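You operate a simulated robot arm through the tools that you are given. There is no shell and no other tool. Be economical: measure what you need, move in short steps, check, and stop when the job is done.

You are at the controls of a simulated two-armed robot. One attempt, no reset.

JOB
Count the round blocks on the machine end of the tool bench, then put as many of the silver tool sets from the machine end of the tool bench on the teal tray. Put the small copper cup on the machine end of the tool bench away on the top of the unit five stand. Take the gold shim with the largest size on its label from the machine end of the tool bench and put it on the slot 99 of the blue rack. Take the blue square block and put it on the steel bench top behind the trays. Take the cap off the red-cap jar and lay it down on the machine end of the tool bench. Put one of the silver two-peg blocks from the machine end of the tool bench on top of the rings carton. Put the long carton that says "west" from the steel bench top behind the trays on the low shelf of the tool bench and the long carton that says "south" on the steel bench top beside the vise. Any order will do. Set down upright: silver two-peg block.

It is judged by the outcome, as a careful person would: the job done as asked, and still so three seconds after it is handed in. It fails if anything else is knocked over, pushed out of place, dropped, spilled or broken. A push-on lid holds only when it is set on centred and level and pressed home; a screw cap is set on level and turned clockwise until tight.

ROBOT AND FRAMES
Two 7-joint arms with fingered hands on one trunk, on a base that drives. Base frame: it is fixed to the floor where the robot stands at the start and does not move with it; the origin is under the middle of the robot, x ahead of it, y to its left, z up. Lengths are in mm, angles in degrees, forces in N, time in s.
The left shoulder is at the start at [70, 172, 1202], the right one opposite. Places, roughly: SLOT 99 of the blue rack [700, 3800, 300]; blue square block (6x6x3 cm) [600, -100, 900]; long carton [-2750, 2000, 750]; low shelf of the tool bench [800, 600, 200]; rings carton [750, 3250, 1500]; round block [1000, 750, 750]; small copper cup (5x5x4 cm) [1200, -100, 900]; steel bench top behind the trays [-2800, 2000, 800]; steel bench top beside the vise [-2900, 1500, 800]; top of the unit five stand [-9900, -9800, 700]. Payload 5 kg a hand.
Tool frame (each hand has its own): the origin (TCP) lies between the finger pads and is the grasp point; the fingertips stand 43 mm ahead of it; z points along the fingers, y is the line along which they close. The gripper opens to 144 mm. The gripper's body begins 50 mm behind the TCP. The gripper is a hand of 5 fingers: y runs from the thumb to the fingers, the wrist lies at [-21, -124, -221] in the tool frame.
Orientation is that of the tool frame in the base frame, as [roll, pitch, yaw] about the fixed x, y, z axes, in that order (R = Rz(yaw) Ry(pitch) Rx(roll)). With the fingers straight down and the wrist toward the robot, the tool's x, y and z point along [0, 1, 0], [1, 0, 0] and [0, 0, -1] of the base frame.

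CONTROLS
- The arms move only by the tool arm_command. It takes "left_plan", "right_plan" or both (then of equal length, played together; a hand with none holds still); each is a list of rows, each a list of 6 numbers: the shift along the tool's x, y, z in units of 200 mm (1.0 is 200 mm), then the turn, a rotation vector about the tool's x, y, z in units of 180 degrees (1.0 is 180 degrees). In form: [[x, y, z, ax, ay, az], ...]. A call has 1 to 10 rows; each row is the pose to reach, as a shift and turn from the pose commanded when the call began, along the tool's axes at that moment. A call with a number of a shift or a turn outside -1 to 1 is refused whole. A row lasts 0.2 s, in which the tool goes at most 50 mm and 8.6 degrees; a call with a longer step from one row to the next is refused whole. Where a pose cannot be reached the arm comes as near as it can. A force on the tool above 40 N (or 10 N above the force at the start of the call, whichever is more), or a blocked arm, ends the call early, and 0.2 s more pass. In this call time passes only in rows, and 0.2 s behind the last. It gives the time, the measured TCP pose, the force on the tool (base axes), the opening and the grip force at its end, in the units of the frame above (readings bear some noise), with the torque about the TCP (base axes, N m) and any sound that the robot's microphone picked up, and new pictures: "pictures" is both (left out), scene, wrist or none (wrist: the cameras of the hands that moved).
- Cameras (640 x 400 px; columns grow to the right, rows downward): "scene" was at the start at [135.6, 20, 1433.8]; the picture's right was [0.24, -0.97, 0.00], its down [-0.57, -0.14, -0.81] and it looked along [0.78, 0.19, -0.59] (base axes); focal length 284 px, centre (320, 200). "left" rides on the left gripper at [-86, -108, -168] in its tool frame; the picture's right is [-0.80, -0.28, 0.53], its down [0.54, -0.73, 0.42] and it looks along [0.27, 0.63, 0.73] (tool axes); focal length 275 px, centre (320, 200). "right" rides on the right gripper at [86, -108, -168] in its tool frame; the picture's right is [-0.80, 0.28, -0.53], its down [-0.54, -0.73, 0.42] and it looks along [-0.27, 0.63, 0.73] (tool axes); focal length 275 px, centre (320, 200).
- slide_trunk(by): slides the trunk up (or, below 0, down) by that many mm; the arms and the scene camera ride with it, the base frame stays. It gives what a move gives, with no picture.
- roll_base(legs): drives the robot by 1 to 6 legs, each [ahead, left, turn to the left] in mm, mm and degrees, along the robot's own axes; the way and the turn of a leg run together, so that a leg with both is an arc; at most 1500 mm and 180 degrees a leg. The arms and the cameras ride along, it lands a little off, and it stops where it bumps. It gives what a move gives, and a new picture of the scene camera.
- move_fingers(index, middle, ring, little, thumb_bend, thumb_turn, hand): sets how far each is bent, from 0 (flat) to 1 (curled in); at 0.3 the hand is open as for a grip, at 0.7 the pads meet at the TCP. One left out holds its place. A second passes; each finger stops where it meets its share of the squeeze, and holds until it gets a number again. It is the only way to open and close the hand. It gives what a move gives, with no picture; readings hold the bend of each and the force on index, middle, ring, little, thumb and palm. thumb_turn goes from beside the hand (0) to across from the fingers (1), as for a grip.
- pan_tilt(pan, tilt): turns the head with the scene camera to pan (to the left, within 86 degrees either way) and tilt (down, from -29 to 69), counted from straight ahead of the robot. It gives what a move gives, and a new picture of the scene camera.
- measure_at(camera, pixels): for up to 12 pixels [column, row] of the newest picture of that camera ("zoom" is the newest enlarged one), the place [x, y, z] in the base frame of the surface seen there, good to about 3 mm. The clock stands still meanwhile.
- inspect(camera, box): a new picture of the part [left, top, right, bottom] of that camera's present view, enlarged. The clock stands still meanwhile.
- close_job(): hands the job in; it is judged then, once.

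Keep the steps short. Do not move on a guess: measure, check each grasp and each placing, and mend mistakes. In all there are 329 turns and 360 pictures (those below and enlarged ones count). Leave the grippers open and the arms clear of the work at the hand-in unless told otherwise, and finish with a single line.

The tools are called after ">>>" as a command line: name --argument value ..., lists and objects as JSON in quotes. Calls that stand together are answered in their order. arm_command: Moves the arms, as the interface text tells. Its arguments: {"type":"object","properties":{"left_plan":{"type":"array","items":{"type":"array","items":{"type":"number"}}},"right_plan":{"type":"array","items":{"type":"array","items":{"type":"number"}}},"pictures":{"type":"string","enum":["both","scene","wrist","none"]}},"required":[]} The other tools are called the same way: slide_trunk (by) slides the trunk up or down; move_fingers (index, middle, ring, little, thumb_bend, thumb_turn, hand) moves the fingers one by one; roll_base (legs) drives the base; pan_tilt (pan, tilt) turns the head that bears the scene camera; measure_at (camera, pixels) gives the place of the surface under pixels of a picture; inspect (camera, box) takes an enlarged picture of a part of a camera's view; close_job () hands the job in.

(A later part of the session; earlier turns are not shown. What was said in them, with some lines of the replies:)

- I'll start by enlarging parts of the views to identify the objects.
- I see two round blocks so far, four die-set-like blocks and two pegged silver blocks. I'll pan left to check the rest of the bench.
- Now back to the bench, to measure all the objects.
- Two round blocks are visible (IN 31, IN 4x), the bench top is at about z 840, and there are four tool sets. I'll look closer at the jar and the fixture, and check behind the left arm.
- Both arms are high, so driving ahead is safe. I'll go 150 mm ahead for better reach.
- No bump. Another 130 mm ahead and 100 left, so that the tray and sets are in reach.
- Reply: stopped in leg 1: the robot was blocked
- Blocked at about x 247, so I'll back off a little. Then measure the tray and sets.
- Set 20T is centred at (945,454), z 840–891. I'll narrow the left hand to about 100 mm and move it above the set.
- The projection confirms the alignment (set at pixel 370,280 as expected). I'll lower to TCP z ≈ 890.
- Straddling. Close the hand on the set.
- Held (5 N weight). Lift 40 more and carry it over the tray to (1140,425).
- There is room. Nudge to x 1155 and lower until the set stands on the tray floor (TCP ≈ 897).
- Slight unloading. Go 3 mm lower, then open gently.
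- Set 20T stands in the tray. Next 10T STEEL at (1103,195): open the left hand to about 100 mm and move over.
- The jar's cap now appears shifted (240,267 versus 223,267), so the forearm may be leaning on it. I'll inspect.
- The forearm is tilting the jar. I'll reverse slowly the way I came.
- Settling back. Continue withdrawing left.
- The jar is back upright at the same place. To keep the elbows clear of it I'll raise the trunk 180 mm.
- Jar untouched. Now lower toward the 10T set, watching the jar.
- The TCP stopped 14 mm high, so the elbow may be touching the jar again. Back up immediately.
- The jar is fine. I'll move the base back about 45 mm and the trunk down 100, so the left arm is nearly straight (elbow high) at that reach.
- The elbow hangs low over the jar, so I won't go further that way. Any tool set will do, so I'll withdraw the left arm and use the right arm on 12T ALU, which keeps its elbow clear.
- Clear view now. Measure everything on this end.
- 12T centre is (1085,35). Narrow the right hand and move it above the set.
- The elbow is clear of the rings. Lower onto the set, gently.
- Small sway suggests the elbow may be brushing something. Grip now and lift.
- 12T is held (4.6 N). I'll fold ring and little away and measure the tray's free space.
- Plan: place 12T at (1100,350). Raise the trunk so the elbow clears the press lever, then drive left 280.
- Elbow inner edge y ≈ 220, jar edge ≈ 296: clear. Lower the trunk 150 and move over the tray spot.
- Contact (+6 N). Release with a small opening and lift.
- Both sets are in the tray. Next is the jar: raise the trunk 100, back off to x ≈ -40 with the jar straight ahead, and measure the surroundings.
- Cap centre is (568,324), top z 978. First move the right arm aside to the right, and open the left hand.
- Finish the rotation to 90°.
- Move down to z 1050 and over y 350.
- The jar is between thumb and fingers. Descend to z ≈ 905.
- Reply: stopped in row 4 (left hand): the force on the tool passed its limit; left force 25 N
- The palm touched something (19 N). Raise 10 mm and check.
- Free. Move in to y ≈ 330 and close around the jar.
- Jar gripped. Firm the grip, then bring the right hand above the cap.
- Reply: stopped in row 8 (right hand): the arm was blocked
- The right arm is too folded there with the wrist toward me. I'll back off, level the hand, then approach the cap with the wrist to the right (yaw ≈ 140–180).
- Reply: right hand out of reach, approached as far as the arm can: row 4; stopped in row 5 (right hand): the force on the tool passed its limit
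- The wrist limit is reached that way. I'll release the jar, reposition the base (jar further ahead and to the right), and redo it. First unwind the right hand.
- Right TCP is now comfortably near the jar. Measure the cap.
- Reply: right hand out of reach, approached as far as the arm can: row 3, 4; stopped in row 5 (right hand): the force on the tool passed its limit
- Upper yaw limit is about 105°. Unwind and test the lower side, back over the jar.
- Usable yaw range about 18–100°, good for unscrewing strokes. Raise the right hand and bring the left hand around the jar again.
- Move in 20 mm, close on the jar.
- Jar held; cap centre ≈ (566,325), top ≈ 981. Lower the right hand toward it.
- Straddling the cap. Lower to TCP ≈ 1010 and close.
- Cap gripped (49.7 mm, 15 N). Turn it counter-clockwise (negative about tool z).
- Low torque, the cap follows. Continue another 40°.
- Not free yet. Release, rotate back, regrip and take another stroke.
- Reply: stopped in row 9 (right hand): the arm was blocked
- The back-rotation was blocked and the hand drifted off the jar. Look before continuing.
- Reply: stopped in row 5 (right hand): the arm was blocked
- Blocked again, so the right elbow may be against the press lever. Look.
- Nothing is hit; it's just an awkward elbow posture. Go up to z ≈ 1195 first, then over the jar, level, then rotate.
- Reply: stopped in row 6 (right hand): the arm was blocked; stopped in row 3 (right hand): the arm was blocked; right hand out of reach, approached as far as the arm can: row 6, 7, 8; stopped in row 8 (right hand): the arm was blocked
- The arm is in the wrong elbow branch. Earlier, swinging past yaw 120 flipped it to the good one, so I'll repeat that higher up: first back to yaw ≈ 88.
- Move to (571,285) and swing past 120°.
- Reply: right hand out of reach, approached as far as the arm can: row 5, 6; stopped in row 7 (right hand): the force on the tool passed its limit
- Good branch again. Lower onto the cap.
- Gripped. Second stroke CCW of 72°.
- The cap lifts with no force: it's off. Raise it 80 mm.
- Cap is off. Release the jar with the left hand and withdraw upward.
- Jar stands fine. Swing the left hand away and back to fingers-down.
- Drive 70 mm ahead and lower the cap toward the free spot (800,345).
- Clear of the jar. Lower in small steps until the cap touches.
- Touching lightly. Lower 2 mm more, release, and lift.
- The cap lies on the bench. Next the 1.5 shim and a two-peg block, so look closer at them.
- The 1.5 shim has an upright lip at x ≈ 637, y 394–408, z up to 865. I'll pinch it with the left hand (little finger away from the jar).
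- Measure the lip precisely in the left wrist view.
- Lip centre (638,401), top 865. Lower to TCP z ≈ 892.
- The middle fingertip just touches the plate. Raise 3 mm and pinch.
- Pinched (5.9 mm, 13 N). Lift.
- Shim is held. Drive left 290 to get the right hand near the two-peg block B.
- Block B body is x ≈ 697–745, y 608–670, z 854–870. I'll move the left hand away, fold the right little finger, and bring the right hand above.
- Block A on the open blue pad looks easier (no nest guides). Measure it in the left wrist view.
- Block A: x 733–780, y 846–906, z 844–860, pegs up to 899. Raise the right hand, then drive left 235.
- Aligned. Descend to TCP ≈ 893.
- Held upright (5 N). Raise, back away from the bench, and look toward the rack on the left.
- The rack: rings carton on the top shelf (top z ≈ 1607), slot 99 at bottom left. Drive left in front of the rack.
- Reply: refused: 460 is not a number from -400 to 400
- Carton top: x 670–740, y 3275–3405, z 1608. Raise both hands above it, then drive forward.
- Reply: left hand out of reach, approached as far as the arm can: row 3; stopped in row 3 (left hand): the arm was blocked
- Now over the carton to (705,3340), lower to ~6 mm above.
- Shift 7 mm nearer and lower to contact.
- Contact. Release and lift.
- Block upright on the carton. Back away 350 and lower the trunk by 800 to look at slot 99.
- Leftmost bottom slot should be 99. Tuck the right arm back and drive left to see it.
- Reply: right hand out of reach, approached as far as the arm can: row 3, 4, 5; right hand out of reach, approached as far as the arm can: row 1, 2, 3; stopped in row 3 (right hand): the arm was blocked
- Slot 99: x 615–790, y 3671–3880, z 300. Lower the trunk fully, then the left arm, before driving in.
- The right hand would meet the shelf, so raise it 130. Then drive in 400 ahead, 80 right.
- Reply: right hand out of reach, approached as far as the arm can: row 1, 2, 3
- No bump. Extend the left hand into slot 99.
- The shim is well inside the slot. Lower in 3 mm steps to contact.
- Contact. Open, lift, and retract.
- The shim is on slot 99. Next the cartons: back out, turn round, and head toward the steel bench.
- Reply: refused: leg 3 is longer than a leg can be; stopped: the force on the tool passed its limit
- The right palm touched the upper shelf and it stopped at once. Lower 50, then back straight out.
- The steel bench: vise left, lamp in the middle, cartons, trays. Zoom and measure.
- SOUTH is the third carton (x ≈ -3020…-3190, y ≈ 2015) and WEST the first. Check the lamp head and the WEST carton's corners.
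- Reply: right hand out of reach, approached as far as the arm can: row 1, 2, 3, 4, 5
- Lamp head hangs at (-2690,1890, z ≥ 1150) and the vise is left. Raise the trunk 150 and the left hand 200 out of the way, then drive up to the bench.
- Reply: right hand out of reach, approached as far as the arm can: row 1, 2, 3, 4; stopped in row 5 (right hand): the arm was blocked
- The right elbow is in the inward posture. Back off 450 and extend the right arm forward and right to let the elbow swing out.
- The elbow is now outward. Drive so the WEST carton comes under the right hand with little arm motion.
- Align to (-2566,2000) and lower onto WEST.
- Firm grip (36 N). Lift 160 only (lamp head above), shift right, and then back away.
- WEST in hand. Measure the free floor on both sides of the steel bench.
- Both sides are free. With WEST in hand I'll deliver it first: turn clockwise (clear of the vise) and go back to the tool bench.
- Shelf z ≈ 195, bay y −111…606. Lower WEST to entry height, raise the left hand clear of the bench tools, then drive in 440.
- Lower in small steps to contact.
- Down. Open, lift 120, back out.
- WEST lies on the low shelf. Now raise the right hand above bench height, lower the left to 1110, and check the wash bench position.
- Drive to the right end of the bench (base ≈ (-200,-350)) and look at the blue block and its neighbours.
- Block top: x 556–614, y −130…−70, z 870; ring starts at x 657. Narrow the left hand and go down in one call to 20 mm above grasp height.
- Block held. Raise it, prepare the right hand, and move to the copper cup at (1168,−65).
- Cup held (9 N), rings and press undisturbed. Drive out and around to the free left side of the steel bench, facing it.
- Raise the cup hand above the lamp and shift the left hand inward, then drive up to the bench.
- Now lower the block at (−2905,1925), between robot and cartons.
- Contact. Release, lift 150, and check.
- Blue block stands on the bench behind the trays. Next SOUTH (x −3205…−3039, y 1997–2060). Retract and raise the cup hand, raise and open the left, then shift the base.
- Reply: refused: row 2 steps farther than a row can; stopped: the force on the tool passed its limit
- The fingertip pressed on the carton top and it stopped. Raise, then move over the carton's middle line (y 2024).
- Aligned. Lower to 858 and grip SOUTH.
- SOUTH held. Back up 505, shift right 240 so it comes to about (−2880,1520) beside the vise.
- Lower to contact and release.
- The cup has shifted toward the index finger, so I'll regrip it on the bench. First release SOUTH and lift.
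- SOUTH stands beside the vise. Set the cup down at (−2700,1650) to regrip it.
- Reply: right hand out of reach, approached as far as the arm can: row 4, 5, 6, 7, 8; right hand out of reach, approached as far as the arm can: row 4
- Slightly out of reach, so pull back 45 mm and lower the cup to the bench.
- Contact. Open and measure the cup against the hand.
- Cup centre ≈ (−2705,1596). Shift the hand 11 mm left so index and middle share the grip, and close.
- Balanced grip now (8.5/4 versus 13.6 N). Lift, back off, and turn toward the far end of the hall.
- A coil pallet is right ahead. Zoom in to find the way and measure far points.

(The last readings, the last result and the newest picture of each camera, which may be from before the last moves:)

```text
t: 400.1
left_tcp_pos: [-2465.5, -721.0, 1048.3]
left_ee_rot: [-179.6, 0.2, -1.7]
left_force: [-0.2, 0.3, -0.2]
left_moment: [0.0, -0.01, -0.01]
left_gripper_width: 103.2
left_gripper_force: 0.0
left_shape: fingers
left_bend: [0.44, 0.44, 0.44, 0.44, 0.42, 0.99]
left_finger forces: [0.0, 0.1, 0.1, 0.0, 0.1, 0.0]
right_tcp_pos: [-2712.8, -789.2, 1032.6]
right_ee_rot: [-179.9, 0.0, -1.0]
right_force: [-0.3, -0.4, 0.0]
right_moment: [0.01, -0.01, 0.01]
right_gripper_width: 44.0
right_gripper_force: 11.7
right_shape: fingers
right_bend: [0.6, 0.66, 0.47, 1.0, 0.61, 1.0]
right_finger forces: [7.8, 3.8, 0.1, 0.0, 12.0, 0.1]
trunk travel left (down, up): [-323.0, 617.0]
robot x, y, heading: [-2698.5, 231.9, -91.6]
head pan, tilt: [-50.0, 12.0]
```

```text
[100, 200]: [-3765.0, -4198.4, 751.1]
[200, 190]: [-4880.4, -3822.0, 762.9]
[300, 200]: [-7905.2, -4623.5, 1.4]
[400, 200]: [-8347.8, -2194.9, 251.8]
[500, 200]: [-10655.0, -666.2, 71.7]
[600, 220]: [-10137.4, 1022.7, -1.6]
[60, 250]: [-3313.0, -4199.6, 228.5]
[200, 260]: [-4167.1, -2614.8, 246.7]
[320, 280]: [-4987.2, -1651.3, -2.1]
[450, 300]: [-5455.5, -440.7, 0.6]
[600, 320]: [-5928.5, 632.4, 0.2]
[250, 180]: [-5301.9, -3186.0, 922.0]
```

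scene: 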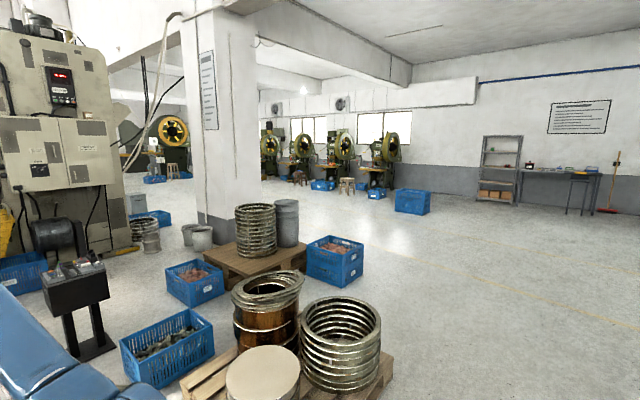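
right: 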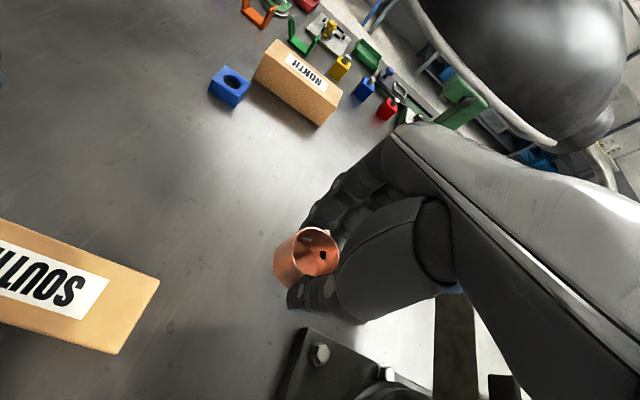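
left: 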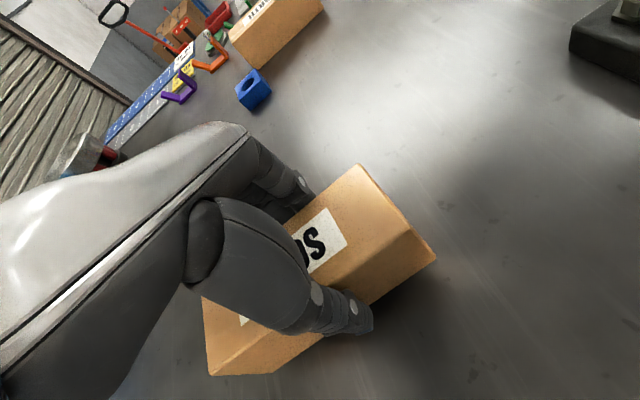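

Open floor to the west. Turn to face −x and drive along y ≈ 230.

>>> roll_base --legs '[[0, 0, -88.6], [1450, 0, 0], [1450, 0, 0], [1350, 0, 0]]'

>>> pan_tilt --pan 60 --tilt 12

>>> measure_at --camera "scene" --pixels '[[100, 230], [200, 230], [300, 230], [400, 230], [500, 230], [600, 230], [300, 200], [350, 190], [250, 200], [400, 200], [200, 200], [320, 260]]'

```text
t: 424.2
left_tcp_pos: [-7892.6, -136.0, 1048.5]
left_ee_rot: [-179.6, 0.2, -89.9]
left_force: [-0.8, 0.0, 0.5]
left_moment: [0.02, 0.02, 0.0]
left_gripper_width: 103.4
left_gripper_force: 0.0
left_shape: fingers
left_bend: [0.44, 0.44, 0.44, 0.44, 0.42, 0.99]
left_finger forces: [0.1, 0.1, 0.1, 0.1, 0.0, 0.1]
right_tcp_pos: [-7969.1, 111.0, 1032.2]
right_ee_rot: [-179.8, 0.0, -89.3]
right_force: [0.3, -0.4, -1.2]
right_moment: [-0.02, 0.01, -0.04]
right_gripper_width: 43.4
right_gripper_force: 11.0
right_shape: fingers
right_bend: [0.6, 0.67, 0.47, 1.0, 0.61, 1.0]
right_finger forces: [7.5, 3.7, 0.0, 0.0, 11.6, 0.0]
trunk travel left (down, up): [-323.0, 617.0]
robot x, y, heading: [-6957.5, 127.5, -179.7]
head pan, tilt: [-50.0, 12.0]
```

scene: 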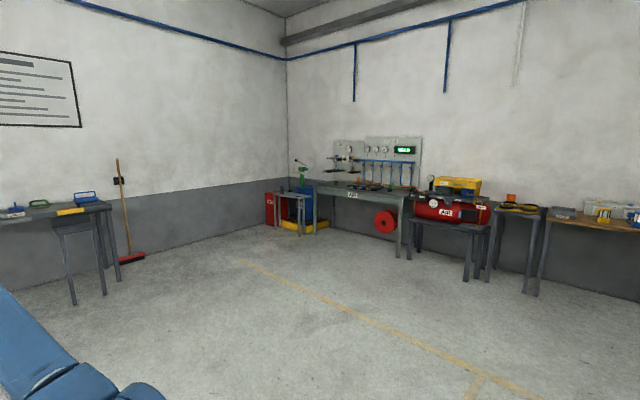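

```text
t: 426.1
left_tcp_pos: [-7893.9, -136.4, 1048.9]
left_ee_rot: [-179.6, 0.2, -90.0]
left_force: [1.0, 0.0, 0.5]
left_moment: [-0.01, -0.03, 0.02]
left_gripper_width: 103.3
left_gripper_force: 0.0
left_shape: fingers
left_bend: [0.44, 0.44, 0.44, 0.44, 0.42, 0.99]
left_finger forces: [0.0, 0.0, 0.0, 0.0, 0.0, 0.1]
right_tcp_pos: [-7968.3, 110.0, 1031.2]
right_ee_rot: [-179.9, 0.0, -89.3]
right_force: [0.5, 0.2, 0.1]
right_moment: [-0.02, -0.01, 0.05]
right_gripper_width: 43.5
right_gripper_force: 11.2
right_shape: fingers
right_bend: [0.6, 0.67, 0.47, 1.0, 0.61, 1.0]
right_finger forces: [7.6, 3.6, 0.0, 0.0, 11.6, 0.0]
trunk travel left (down, up): [-323.0, 617.0]
robot x, y, heading: [-6953.2, 128.4, -179.3]
head pan, tilt: [60.0, 12.0]
```

scene: 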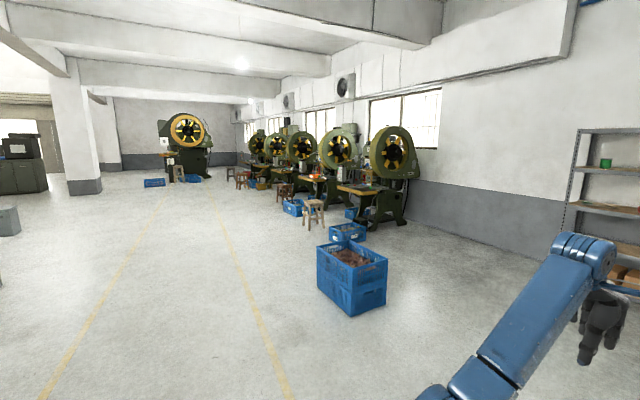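

```text
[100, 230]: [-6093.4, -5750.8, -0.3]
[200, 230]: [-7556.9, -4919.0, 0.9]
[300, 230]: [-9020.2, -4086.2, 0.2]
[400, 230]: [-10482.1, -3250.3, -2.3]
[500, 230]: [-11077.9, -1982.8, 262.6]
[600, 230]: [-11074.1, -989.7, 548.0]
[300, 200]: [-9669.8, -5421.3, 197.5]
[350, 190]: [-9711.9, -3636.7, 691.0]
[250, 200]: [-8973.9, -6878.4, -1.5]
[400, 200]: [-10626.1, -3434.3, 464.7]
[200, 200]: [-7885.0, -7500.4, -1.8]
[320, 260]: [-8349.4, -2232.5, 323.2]
```

I see the row of presses with stands along the far wall; the fifth should be at y ≈ −9800. Turn left and drive down the aisle.

>>> roll_base --legs '[[0, 0, 89.5], [0, -750, 0], [1480, 0, 0], [1480, 0, 0], [1480, 0, 0], [1480, 0, 0]]'

>>> roll_base --legs '[[1480, 0, 0], [1000, 0, 0], [0, 0, -90]]'

>>> pan_tilt --pan 25 --tilt 15

```text
t: 461.5
left_tcp_pos: [-7577.6, -6698.6, 1048.3]
left_ee_rot: [-179.6, 0.2, -2.6]
left_force: [0.7, -0.1, -0.4]
left_moment: [0.01, -0.01, -0.01]
left_gripper_width: 103.4
left_gripper_force: 0.1
left_shape: fingers
left_bend: [0.44, 0.44, 0.44, 0.44, 0.42, 0.99]
left_finger forces: [0.0, 0.0, 0.0, 0.0, 0.0, 0.0]
right_tcp_pos: [-7827.5, -6763.3, 1031.9]
right_ee_rot: [-179.9, 0.0, -2.0]
right_force: [-0.6, -0.5, 0.4]
right_moment: [-0.01, -0.01, 0.01]
right_gripper_width: 42.7
right_gripper_force: 10.8
right_shape: fingers
right_bend: [0.61, 0.67, 0.47, 1.0, 0.62, 1.0]
right_finger forces: [7.1, 3.5, 0.0, 0.1, 10.9, 0.1]
trunk travel left (down, up): [-323.0, 617.0]
robot x, y, heading: [-7801.6, -5746.1, -92.1]
head pan, tilt: [60.0, 12.0]
```

scene: 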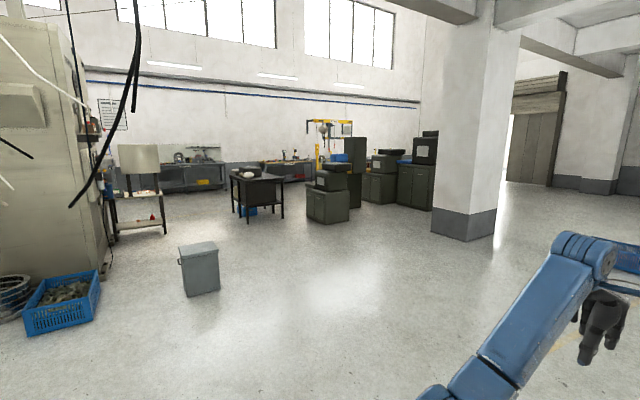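

```text
t: 477.6
left_tcp_pos: [-8828.7, -8458.2, 1049.4]
left_ee_rot: [-179.6, 0.2, -92.2]
left_force: [0.5, -0.2, 0.0]
left_moment: [-0.01, -0.02, 0.01]
left_gripper_width: 103.3
left_gripper_force: 0.0
left_shape: fingers
left_bend: [0.44, 0.44, 0.44, 0.44, 0.42, 0.99]
left_finger forces: [0.1, 0.1, 0.0, 0.1, 0.0, 0.0]
right_tcp_pos: [-8894.2, -8210.2, 1032.1]
right_ee_rot: [-179.9, 0.0, -91.5]
right_force: [0.1, 0.0, -0.4]
right_moment: [0.0, 0.02, 0.0]
right_gripper_width: 42.4
right_gripper_force: 11.0
right_shape: fingers
right_bend: [0.61, 0.67, 0.47, 1.0, 0.62, 1.0]
right_finger forces: [7.5, 3.3, 0.0, 0.0, 10.8, 0.0]
trunk travel left (down, up): [-323.0, 617.0]
robot x, y, heading: [-7880.8, -8237.6, 178.4]
head pan, tilt: [60.0, 12.0]
```

scene: 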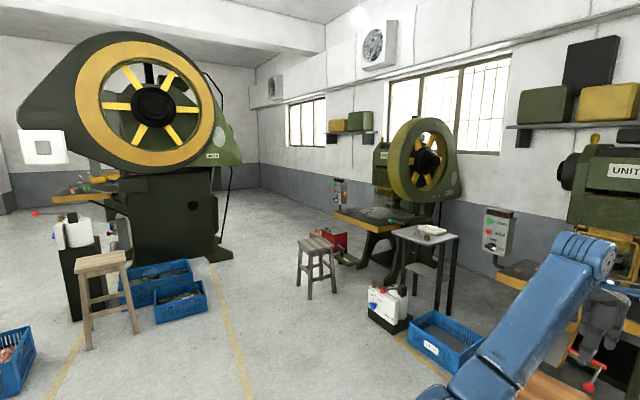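

```text
t: 478.6
left_tcp_pos: [-8828.4, -8460.3, 1047.7]
left_ee_rot: [-179.5, 0.3, -92.2]
left_force: [0.5, 0.4, -0.4]
left_moment: [-0.03, 0.0, 0.02]
left_gripper_width: 103.3
left_gripper_force: 0.1
left_shape: fingers
left_bend: [0.44, 0.44, 0.44, 0.44, 0.42, 0.99]
left_finger forces: [0.1, 0.0, 0.1, 0.1, 0.1, 0.0]
right_tcp_pos: [-8894.6, -8211.3, 1031.9]
right_ee_rot: [-179.8, 0.0, -91.6]
right_force: [0.3, 0.1, -0.2]
right_moment: [0.0, 0.0, 0.0]
right_gripper_width: 42.3
right_gripper_force: 10.4
right_shape: fingers
right_bend: [0.61, 0.67, 0.47, 1.0, 0.62, 1.0]
right_finger forces: [7.5, 3.3, 0.0, 0.0, 10.8, 0.0]
trunk travel left (down, up): [-323.0, 617.0]
robot x, y, heading: [-7880.1, -8235.8, 178.0]
head pan, tilt: [25.0, 15.0]
```

scene: 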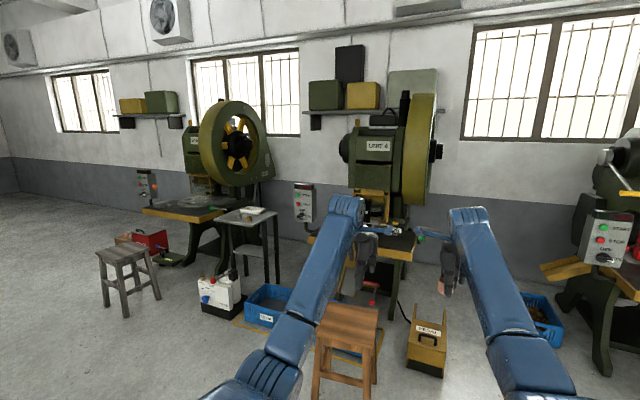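

Unit 4 is straight ahead; unit five is to its left, with a small stand. Zoom and measure.

>>> inspect --camera "scene" --box '[90, 90, 310, 330]'

>>> measure_at --camera "scene" --pixels '[[215, 217], [248, 209], [275, 211], [245, 225], [235, 220], [347, 318], [120, 255], [215, 295], [265, 300], [425, 340], [185, 210], [225, 290]]'

```text
1.67 times, centred on (200, 210) of scene
```

zoom: 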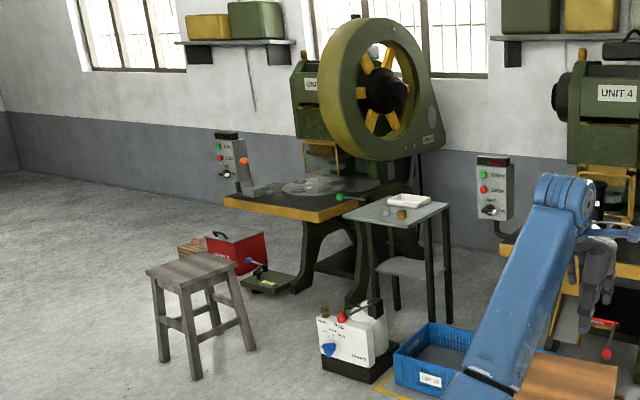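

```text
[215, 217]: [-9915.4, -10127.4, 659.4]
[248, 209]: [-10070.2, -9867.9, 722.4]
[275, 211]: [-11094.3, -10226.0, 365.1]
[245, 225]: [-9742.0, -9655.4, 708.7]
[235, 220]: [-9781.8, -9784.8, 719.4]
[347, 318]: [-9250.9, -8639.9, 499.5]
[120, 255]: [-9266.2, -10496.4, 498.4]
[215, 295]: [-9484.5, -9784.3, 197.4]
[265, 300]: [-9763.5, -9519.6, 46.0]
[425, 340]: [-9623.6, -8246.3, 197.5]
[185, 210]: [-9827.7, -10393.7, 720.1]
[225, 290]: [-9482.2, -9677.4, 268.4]
```

>>> measure_at --camera "zoom" --pixels '[[350, 212], [398, 224], [447, 208], [400, 196], [420, 215], [385, 205], [355, 213], [401, 213], [410, 200], [370, 216], [430, 210], [395, 199]]'

>>> roll_base --legs '[[0, 1380, 1.6], [850, 0, 0]]'

>>> pan_tilt --pan 0 --tilt 40

```text
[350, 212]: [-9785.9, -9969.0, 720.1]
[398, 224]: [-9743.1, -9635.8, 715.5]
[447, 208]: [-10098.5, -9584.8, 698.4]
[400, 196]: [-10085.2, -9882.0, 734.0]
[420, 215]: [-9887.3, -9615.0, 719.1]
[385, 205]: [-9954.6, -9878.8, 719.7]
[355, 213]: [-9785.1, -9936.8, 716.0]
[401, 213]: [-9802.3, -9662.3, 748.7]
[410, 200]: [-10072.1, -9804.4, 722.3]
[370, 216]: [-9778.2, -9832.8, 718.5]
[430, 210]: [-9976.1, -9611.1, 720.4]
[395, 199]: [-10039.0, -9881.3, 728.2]
```

```text
t: 489.6
left_tcp_pos: [-9676.1, -9912.7, 1048.7]
left_ee_rot: [-179.6, 0.2, -89.2]
left_force: [-0.3, 0.2, -0.2]
left_moment: [0.02, 0.01, -0.05]
left_gripper_width: 103.1
left_gripper_force: 0.0
left_shape: fingers
left_bend: [0.44, 0.44, 0.44, 0.44, 0.42, 0.99]
left_finger forces: [0.0, 0.1, 0.0, 0.0, 0.1, 0.0]
right_tcp_pos: [-9755.7, -9667.8, 1030.8]
right_ee_rot: [-179.9, -0.1, -88.6]
right_force: [0.6, 0.1, -0.7]
right_moment: [0.01, -0.03, 0.0]
right_gripper_width: 42.1
right_gripper_force: 11.0
right_shape: fingers
right_bend: [0.61, 0.67, 0.47, 1.0, 0.62, 1.0]
right_finger forces: [7.5, 3.3, 0.0, 0.1, 10.8, 0.0]
trunk travel left (down, up): [-323.0, 617.0]
robot x, y, heading: [-8741.7, -9637.1, -179.2]
head pan, tilt: [25.0, 15.0]
```

scene: 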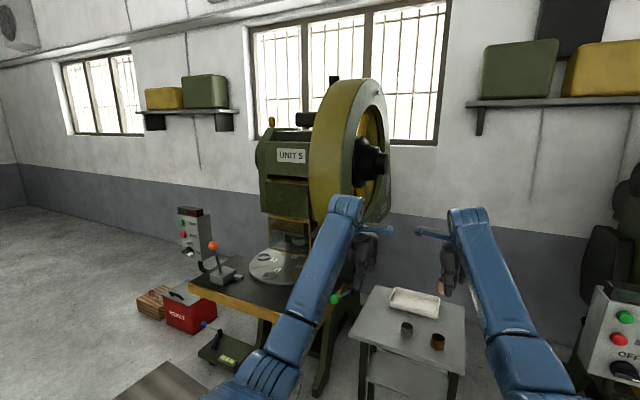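

```text
t: 490.5
left_tcp_pos: [-9675.9, -9911.7, 1049.5]
left_ee_rot: [-179.6, 0.2, -89.2]
left_force: [0.1, 0.1, -1.1]
left_moment: [-0.02, 0.02, 0.0]
left_gripper_width: 103.5
left_gripper_force: 0.1
left_shape: fingers
left_bend: [0.44, 0.44, 0.44, 0.44, 0.42, 0.99]
left_finger forces: [0.0, 0.1, 0.1, 0.0, 0.0, 0.0]
right_tcp_pos: [-9755.3, -9668.4, 1032.9]
right_ee_rot: [-179.9, 0.0, -88.5]
right_force: [0.5, -0.1, -0.5]
right_moment: [-0.01, 0.02, 0.0]
right_gripper_width: 42.4
right_gripper_force: 10.7
right_shape: fingers
right_bend: [0.61, 0.67, 0.47, 1.0, 0.62, 1.0]
right_finger forces: [7.4, 3.2, 0.0, 0.0, 10.8, 0.0]
trunk travel left (down, up): [-323.0, 617.0]
robot x, y, heading: [-8738.8, -9637.6, -178.8]
head pan, tilt: [0.0, 40.0]
```

scene: 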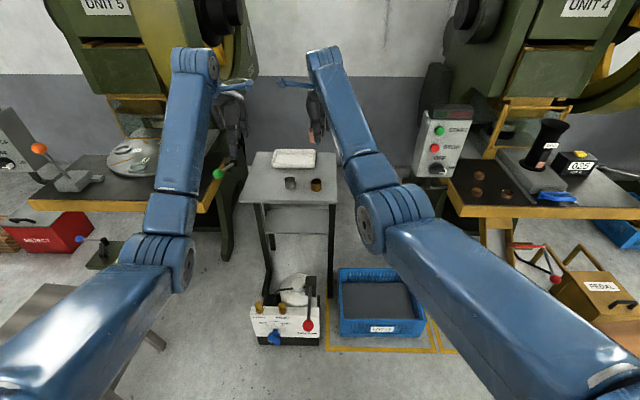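

UNIT 5 and its stand are confirmed. Measure the stand top and the items on it.

>>> measure_at --camera "scene" --pixels '[[243, 200], [334, 202], [256, 153], [332, 165], [290, 179], [316, 180], [278, 163], [311, 166], [325, 190], [268, 185], [290, 190], [316, 192]]'

```text
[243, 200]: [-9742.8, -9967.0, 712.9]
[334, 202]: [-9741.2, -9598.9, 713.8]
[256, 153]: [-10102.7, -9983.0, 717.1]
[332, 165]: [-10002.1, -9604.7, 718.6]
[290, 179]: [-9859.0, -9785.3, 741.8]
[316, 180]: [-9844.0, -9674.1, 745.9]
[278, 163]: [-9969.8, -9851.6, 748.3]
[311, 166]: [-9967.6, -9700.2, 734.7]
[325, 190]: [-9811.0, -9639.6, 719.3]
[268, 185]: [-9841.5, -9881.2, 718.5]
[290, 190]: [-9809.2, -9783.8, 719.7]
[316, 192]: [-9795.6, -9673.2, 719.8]
```

Free spot at the left front of the stand (−9840,−9890). Raise and retract the left hand, then shift the base left 220 and ahead 200.

>>> arm_command --left_plan '[[0, -0.1, -0.2, 0, 0, 0], [0, -0.25, -0.38, 0, 0, 0], [0, -0.4, -0.55, 0, 0, 0], [0, -0.55, -0.75, 0, 0, 0], [0, -0.7, -0.95, 0, 0, 0]]' --right_plan '[[0, -0.1, 0, 0, 0, 0], [0, -0.25, 0, 0, 0, 0], [0, -0.4, 0, 0, 0, 0], [0, -0.5, 0, 0, 0, 0], [0, -0.575, 0, 0, 0, 0]]' --pictures "none"

>>> roll_base --legs '[[0, 222, -1.2], [200, 0, 0]]'

>>> inspect --camera "scene" --box '[220, 60, 480, 260]'

```text
t: 491.7
left_tcp_pos: [-9532.4, -9913.5, 1238.5]
left_ee_rot: [-179.7, 0.1, -89.2]
left_force: [-0.3, 0.5, -0.1]
left_moment: [-0.01, 0.1, 0.01]
left_gripper_width: 103.3
left_gripper_force: 0.1
left_shape: fingers
left_bend: [0.44, 0.44, 0.44, 0.44, 0.42, 0.99]
left_finger forces: [0.0, 0.1, 0.0, 0.0, 0.0, 0.1]
right_tcp_pos: [-9637.4, -9664.3, 1035.4]
right_ee_rot: [180.0, 0.1, -88.6]
right_force: [1.1, 0.6, 0.0]
right_moment: [0.04, 0.05, -0.03]
right_gripper_width: 42.5
right_gripper_force: 11.0
right_shape: fingers
right_bend: [0.61, 0.67, 0.47, 1.0, 0.62, 1.0]
right_finger forces: [7.5, 3.2, 0.0, 0.1, 10.8, 0.0]
trunk travel left (down, up): [-323.0, 617.0]
robot x, y, heading: [-8737.9, -9636.2, -178.8]
head pan, tilt: [0.0, 40.0]
```

```text
t: 494.6
left_tcp_pos: [-9735.7, -10122.9, 1237.1]
left_ee_rot: [-179.6, 0.2, -90.2]
left_force: [0.0, -0.2, -0.9]
left_moment: [0.0, -0.02, -0.02]
left_gripper_width: 103.3
left_gripper_force: 0.0
left_shape: fingers
left_bend: [0.44, 0.44, 0.44, 0.44, 0.42, 0.99]
left_finger forces: [0.0, 0.0, 0.0, 0.1, 0.1, 0.1]
right_tcp_pos: [-9836.7, -9872.9, 1033.1]
right_ee_rot: [-179.9, 0.0, -89.5]
right_force: [-0.6, 0.1, -1.1]
right_moment: [-0.01, -0.03, 0.0]
right_gripper_width: 42.4
right_gripper_force: 11.1
right_shape: fingers
right_bend: [0.61, 0.67, 0.47, 1.0, 0.62, 1.0]
right_finger forces: [7.4, 3.2, 0.0, 0.0, 10.7, 0.0]
trunk travel left (down, up): [-323.0, 617.0]
robot x, y, heading: [-8940.4, -9862.9, -179.5]
head pan, tilt: [0.0, 40.0]
```

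scene: 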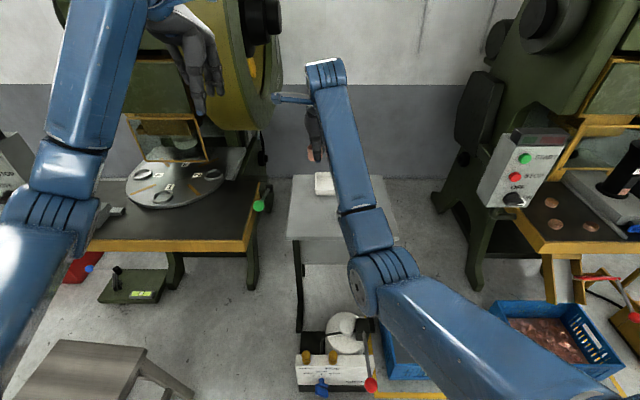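

```text
2.00 times, centred on (350, 160) of scene
```

zoom: 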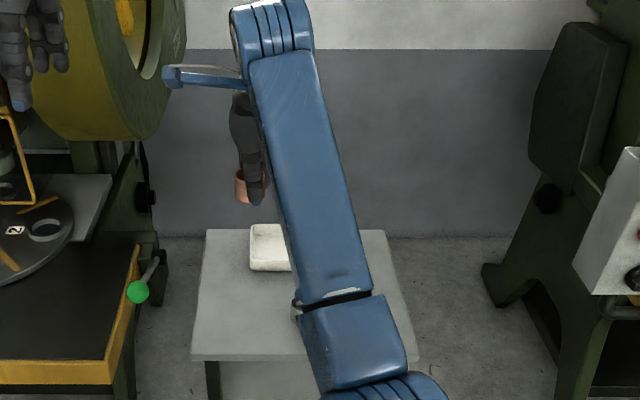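

>>> arm_command --right_plan '[[0.075, 0, 0.2, 0, 0, 0], [0.075, 0, 0.4, 0, 0, 0], [0.075, 0, 0.6, 0, 0, 0], [0.075, 0, 0.8, 0, 0, 0], [0.075, 0, 1.0, 0, 0, 0]]' --pictures "both"

>>> measure_at --camera "right" --pixels '[[150, 250], [300, 330], [200, 350], [250, 260], [200, 150], [100, 150]]'

```text
t: 495.8
left_tcp_pos: [-9737.1, -10123.0, 1236.4]
left_ee_rot: [-179.6, 0.1, -90.1]
left_force: [0.5, 0.2, -0.8]
left_moment: [0.0, -0.05, -0.01]
left_gripper_width: 103.2
left_gripper_force: 0.1
left_shape: fingers
left_bend: [0.44, 0.44, 0.44, 0.44, 0.42, 0.99]
left_finger forces: [0.1, 0.0, 0.1, 0.0, 0.0, 0.1]
right_tcp_pos: [-9837.2, -9885.7, 832.3]
right_ee_rot: [180.0, 0.0, -89.6]
right_force: [-1.0, 0.2, 0.5]
right_moment: [0.06, -0.06, 0.01]
right_gripper_width: 42.4
right_gripper_force: 10.4
right_shape: fingers
right_bend: [0.61, 0.67, 0.47, 1.0, 0.62, 1.0]
right_finger forces: [7.5, 3.1, 0.0, 0.0, 10.9, 0.1]
trunk travel left (down, up): [-323.0, 617.0]
robot x, y, heading: [-8938.2, -9859.6, -179.8]
head pan, tilt: [0.0, 40.0]
```

scene: 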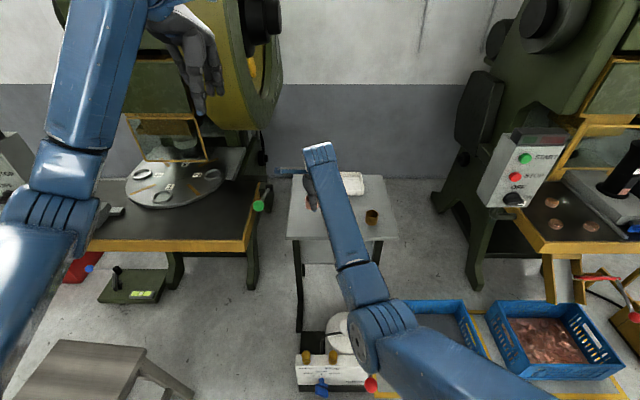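
right: 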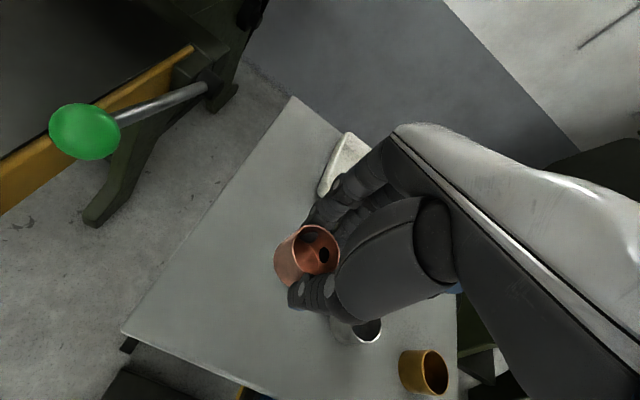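

```text
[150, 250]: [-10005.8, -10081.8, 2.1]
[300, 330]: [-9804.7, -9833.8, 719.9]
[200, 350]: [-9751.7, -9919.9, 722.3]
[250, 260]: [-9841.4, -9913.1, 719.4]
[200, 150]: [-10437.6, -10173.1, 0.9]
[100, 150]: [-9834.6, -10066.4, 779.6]
```

Shift 12 mm more left of the silver cup and lower to contact.

>>> arm_command --right_plan '[[0.06, 0, 0.12, 0, 0, 0], [0.06, 0, 0.22, 0, 0, 0], [0.06, 0, 0.28, 0, 0, 0], [0.06, 0, 0.3, 0, 0, 0], [0.06, 0, 0.315, 0, 0, 0]]' --pictures "wrist"

```text
t: 497.0
left_tcp_pos: [-9736.5, -10123.3, 1236.6]
left_ee_rot: [-179.5, 0.2, -90.1]
left_force: [0.2, -0.5, 0.1]
left_moment: [-0.03, 0.04, 0.03]
left_gripper_width: 103.3
left_gripper_force: 0.0
left_shape: fingers
left_bend: [0.44, 0.44, 0.44, 0.44, 0.42, 0.99]
left_finger forces: [0.0, 0.1, 0.0, 0.1, 0.1, 0.0]
right_tcp_pos: [-9836.0, -9898.9, 769.6]
right_ee_rot: [-179.8, -0.1, -89.6]
right_force: [-0.2, 0.4, -0.1]
right_moment: [-0.02, 0.02, -0.02]
right_gripper_width: 42.6
right_gripper_force: 10.6
right_shape: fingers
right_bend: [0.61, 0.67, 0.47, 1.0, 0.62, 1.0]
right_finger forces: [7.8, 3.3, 0.0, 0.0, 10.8, 0.0]
trunk travel left (down, up): [-323.0, 617.0]
robot x, y, heading: [-8937.2, -9862.6, -179.7]
head pan, tilt: [0.0, 40.0]
```

right: 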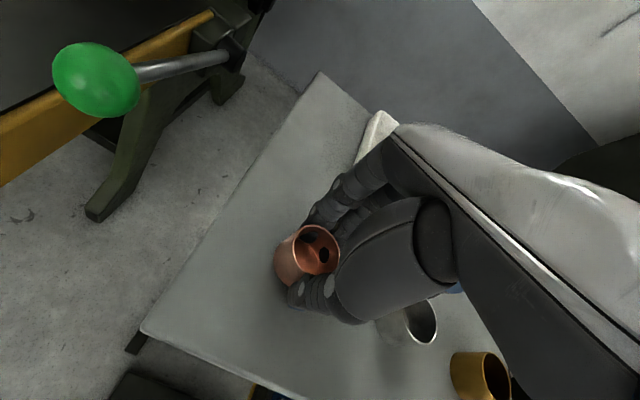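

>>> arm_command --right_plan '[[0, 0, 0.012, 0, 0, 0], [0, 0, 0.024, 0, 0, 0]]' --pictures "none"

```text
t: 497.6
left_tcp_pos: [-9735.7, -10124.2, 1238.4]
left_ee_rot: [-179.7, 0.2, -90.1]
left_force: [0.3, 0.1, 0.4]
left_moment: [0.01, -0.01, 0.01]
left_gripper_width: 103.7
left_gripper_force: 0.1
left_shape: fingers
left_bend: [0.44, 0.44, 0.44, 0.44, 0.42, 0.99]
left_finger forces: [0.0, 0.0, 0.0, 0.0, 0.0, 0.1]
right_tcp_pos: [-9836.0, -9899.0, 768.9]
right_ee_rot: [179.8, 0.2, -89.5]
right_force: [0.3, -0.6, 15.1]
right_moment: [0.02, 0.01, 0.05]
right_gripper_width: 42.4
right_gripper_force: 14.4
right_shape: fingers
right_bend: [0.61, 0.67, 0.47, 1.0, 0.62, 1.0]
right_finger forces: [8.1, 7.4, 0.0, 0.1, 13.2, 0.0]
trunk travel left (down, up): [-323.0, 617.0]
robot x, y, heading: [-8936.5, -9860.1, -179.6]
head pan, tilt: [0.0, 40.0]
```

Contact. Ease up 2 mm, open gently, and lift.

>>> arm_command --right_plan '[[0, 0, -0.01, 0, 0, 0]]' --pictures "none"

>>> move_fingers --hand "right" --index 0.5 --middle 0.5 --thumb_bend 0.48

>>> arm_command --right_plan '[[0, 0, -0.1, 0, 0, 0], [0, 0, -0.3, 0, 0, 0], [0, 0, -0.5, 0, 0, 0], [0, 0, -0.75, 0, 0, 0], [0, 0, -1, 0, 0, 0]]' --pictures "both"

```text
t: 498.0
left_tcp_pos: [-9735.8, -10123.6, 1238.7]
left_ee_rot: [-179.7, 0.2, -90.2]
left_force: [0.5, -0.9, -0.3]
left_moment: [0.01, 0.03, -0.02]
left_gripper_width: 103.1
left_gripper_force: 0.0
left_shape: fingers
left_bend: [0.44, 0.44, 0.44, 0.44, 0.42, 0.99]
left_finger forces: [0.1, 0.1, 0.0, 0.1, 0.1, 0.0]
right_tcp_pos: [-9835.7, -9897.6, 767.6]
right_ee_rot: [179.9, 0.2, -89.5]
right_force: [-4.2, -3.0, 16.5]
right_moment: [-0.1, 0.22, 0.05]
right_gripper_width: 42.1
right_gripper_force: 16.0
right_shape: fingers
right_bend: [0.6, 0.67, 0.47, 1.0, 0.62, 1.0]
right_finger forces: [9.9, 10.2, 0.1, 0.0, 12.1, 0.0]
trunk travel left (down, up): [-323.0, 617.0]
robot x, y, heading: [-8937.8, -9859.5, -179.6]
head pan, tilt: [0.0, 40.0]
```

```text
t: 499.0
left_tcp_pos: [-9736.3, -10122.7, 1238.0]
left_ee_rot: [-179.6, 0.1, -90.1]
left_force: [-0.8, 0.1, 0.7]
left_moment: [0.02, -0.02, 0.01]
left_gripper_width: 103.3
left_gripper_force: 0.1
left_shape: fingers
left_bend: [0.44, 0.44, 0.44, 0.44, 0.42, 0.99]
left_finger forces: [0.0, 0.0, 0.0, 0.0, 0.0, 0.1]
right_tcp_pos: [-9835.7, -9898.1, 769.2]
right_ee_rot: [-180.0, 0.1, -89.6]
right_force: [4.1, 0.6, 9.5]
right_moment: [0.03, 0.24, -0.05]
right_gripper_width: 80.2
right_gripper_force: 4.7
right_shape: fingers
right_bend: [0.51, 0.52, 0.47, 1.0, 0.48, 1.0]
right_finger forces: [2.2, 7.2, 0.0, 0.1, 0.0, 0.0]
trunk travel left (down, up): [-323.0, 617.0]
robot x, y, heading: [-8937.5, -9861.1, -179.7]
head pan, tilt: [0.0, 40.0]
```

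```text
t: 500.2
left_tcp_pos: [-9736.0, -10123.7, 1238.5]
left_ee_rot: [-179.7, 0.1, -90.0]
left_force: [1.3, -0.3, 0.3]
left_moment: [0.01, 0.04, 0.03]
left_gripper_width: 103.1
left_gripper_force: 0.0
left_shape: fingers
left_bend: [0.44, 0.44, 0.44, 0.44, 0.42, 0.99]
left_finger forces: [0.0, 0.0, 0.0, 0.0, 0.0, 0.0]
right_tcp_pos: [-9837.0, -9893.8, 967.7]
right_ee_rot: [-179.9, 0.3, -89.7]
right_force: [0.8, 0.8, 0.1]
right_moment: [0.01, 0.03, -0.01]
right_gripper_width: 81.6
right_gripper_force: 0.0
right_shape: fingers
right_bend: [0.5, 0.5, 0.47, 1.0, 0.48, 1.0]
right_finger forces: [0.0, 0.0, 0.1, 0.0, 0.1, 0.0]
trunk travel left (down, up): [-323.0, 617.0]
robot x, y, heading: [-8939.0, -9859.6, -179.4]
head pan, tilt: [0.0, 40.0]
```

scene: 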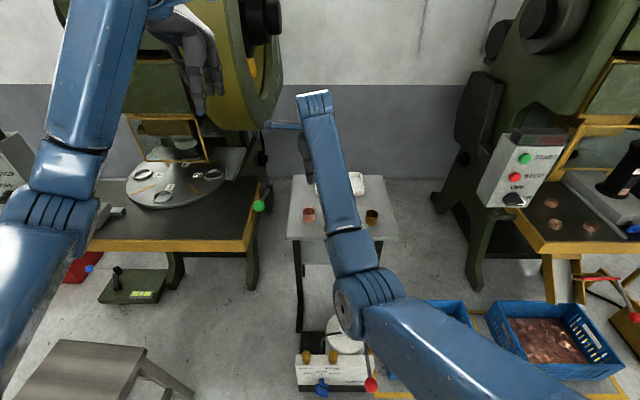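
right: 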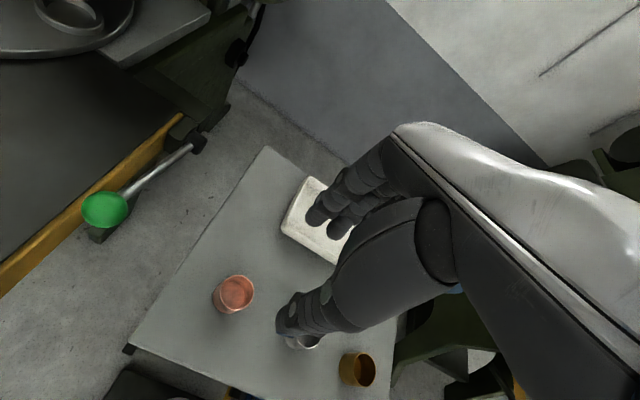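

The cup stands on the unit five stand. Open both hands, back away, and take a last look.

>>> roll_base --legs '[[-500, 0, 0]]'

>>> move_fingers --hand "right" --index 0.3 --middle 0.3 --ring 0.3 --little 0.3 --thumb_bend 0.3

>>> move_fingers --hand "left" --index 0.3 --middle 0.3 --ring 0.3 --little 0.3 --thumb_bend 0.3

>>> inspect --camera "scene" --box '[220, 80, 420, 240]'

```text
t: 503.1
left_tcp_pos: [-9231.0, -10123.6, 1237.7]
left_ee_rot: [-179.6, 0.2, -89.8]
left_force: [-0.4, 0.3, -0.1]
left_moment: [-0.05, 0.0, 0.0]
left_gripper_width: 103.0
left_gripper_force: 0.1
left_shape: fingers
left_bend: [0.44, 0.44, 0.44, 0.44, 0.42, 0.99]
left_finger forces: [0.0, 0.1, 0.0, 0.0, 0.0, 0.0]
right_tcp_pos: [-9332.0, -9897.0, 964.4]
right_ee_rot: [-180.0, 0.2, -89.4]
right_force: [0.5, -0.5, -0.8]
right_moment: [0.02, 0.03, -0.02]
right_gripper_width: 81.3
right_gripper_force: 0.1
right_shape: fingers
right_bend: [0.5, 0.5, 0.47, 1.0, 0.48, 1.0]
right_finger forces: [0.1, 0.1, 0.0, 0.1, 0.0, 0.1]
trunk travel left (down, up): [-323.0, 617.0]
robot x, y, heading: [-8435.0, -9855.7, -179.7]
head pan, tilt: [0.0, 40.0]
```

scene: 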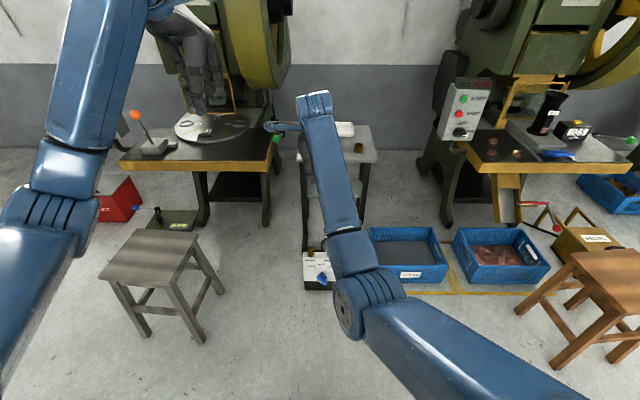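

```text
t: 504.1
left_tcp_pos: [-9232.3, -10123.9, 1236.2]
left_ee_rot: [-179.6, 0.2, -89.9]
left_force: [-0.2, -0.2, 1.0]
left_moment: [0.03, -0.05, 0.03]
left_gripper_width: 103.2
left_gripper_force: 0.0
left_shape: fingers
left_bend: [0.44, 0.44, 0.44, 0.44, 0.42, 0.99]
left_finger forces: [0.0, 0.1, 0.0, 0.0, 0.1, 0.1]
right_tcp_pos: [-9330.9, -9895.6, 964.0]
right_ee_rot: [-180.0, 0.2, -89.5]
right_force: [-0.6, 0.8, -0.6]
right_moment: [0.0, -0.02, -0.02]
right_gripper_width: 149.0
right_gripper_force: 0.1
right_shape: fingers
right_bend: [0.3, 0.3, 0.3, 0.3, 0.3, 0.98]
right_finger forces: [0.0, 0.0, 0.0, 0.0, 0.1, 0.0]
trunk travel left (down, up): [-323.0, 617.0]
robot x, y, heading: [-8434.1, -9855.5, -179.7]
head pan, tilt: [0.0, 40.0]
```

```text
t: 505.1
left_tcp_pos: [-9231.3, -10123.7, 1237.2]
left_ee_rot: [-179.5, 0.2, -89.9]
left_force: [-1.2, -0.8, -0.1]
left_moment: [-0.03, -0.01, 0.03]
left_gripper_width: 149.3
left_gripper_force: 0.1
left_shape: fingers
left_bend: [0.3, 0.3, 0.3, 0.3, 0.3, 0.98]
left_finger forces: [0.0, 0.0, 0.0, 0.1, 0.0, 0.0]
right_tcp_pos: [-9331.9, -9896.9, 964.5]
right_ee_rot: [-179.8, 0.3, -89.4]
right_force: [0.4, 0.1, 0.0]
right_moment: [-0.01, 0.0, -0.01]
right_gripper_width: 149.1
right_gripper_force: 0.0
right_shape: fingers
right_bend: [0.3, 0.3, 0.3, 0.3, 0.3, 0.98]
right_finger forces: [0.1, 0.0, 0.1, 0.0, 0.0, 0.0]
trunk travel left (down, up): [-323.0, 617.0]
robot x, y, heading: [-8435.0, -9857.0, -179.6]
head pan, tilt: [0.0, 40.0]
```

```text
2.50 times, centred on (320, 160) of scene
```

zoom: 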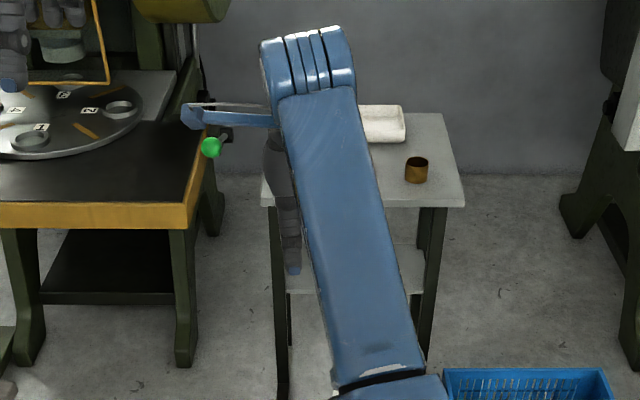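

All tasks are placed, both hands are open and clear. Handing in.

>>> close_job

```text
The job is handed in.
```

All tasks are placed and the job is handed in: I counted two round blocks, so two tool sets went on the teal tray; my arm leaned on the oil jar twice early on, and it stood back up with no spill seen, about 10 mm from its place.
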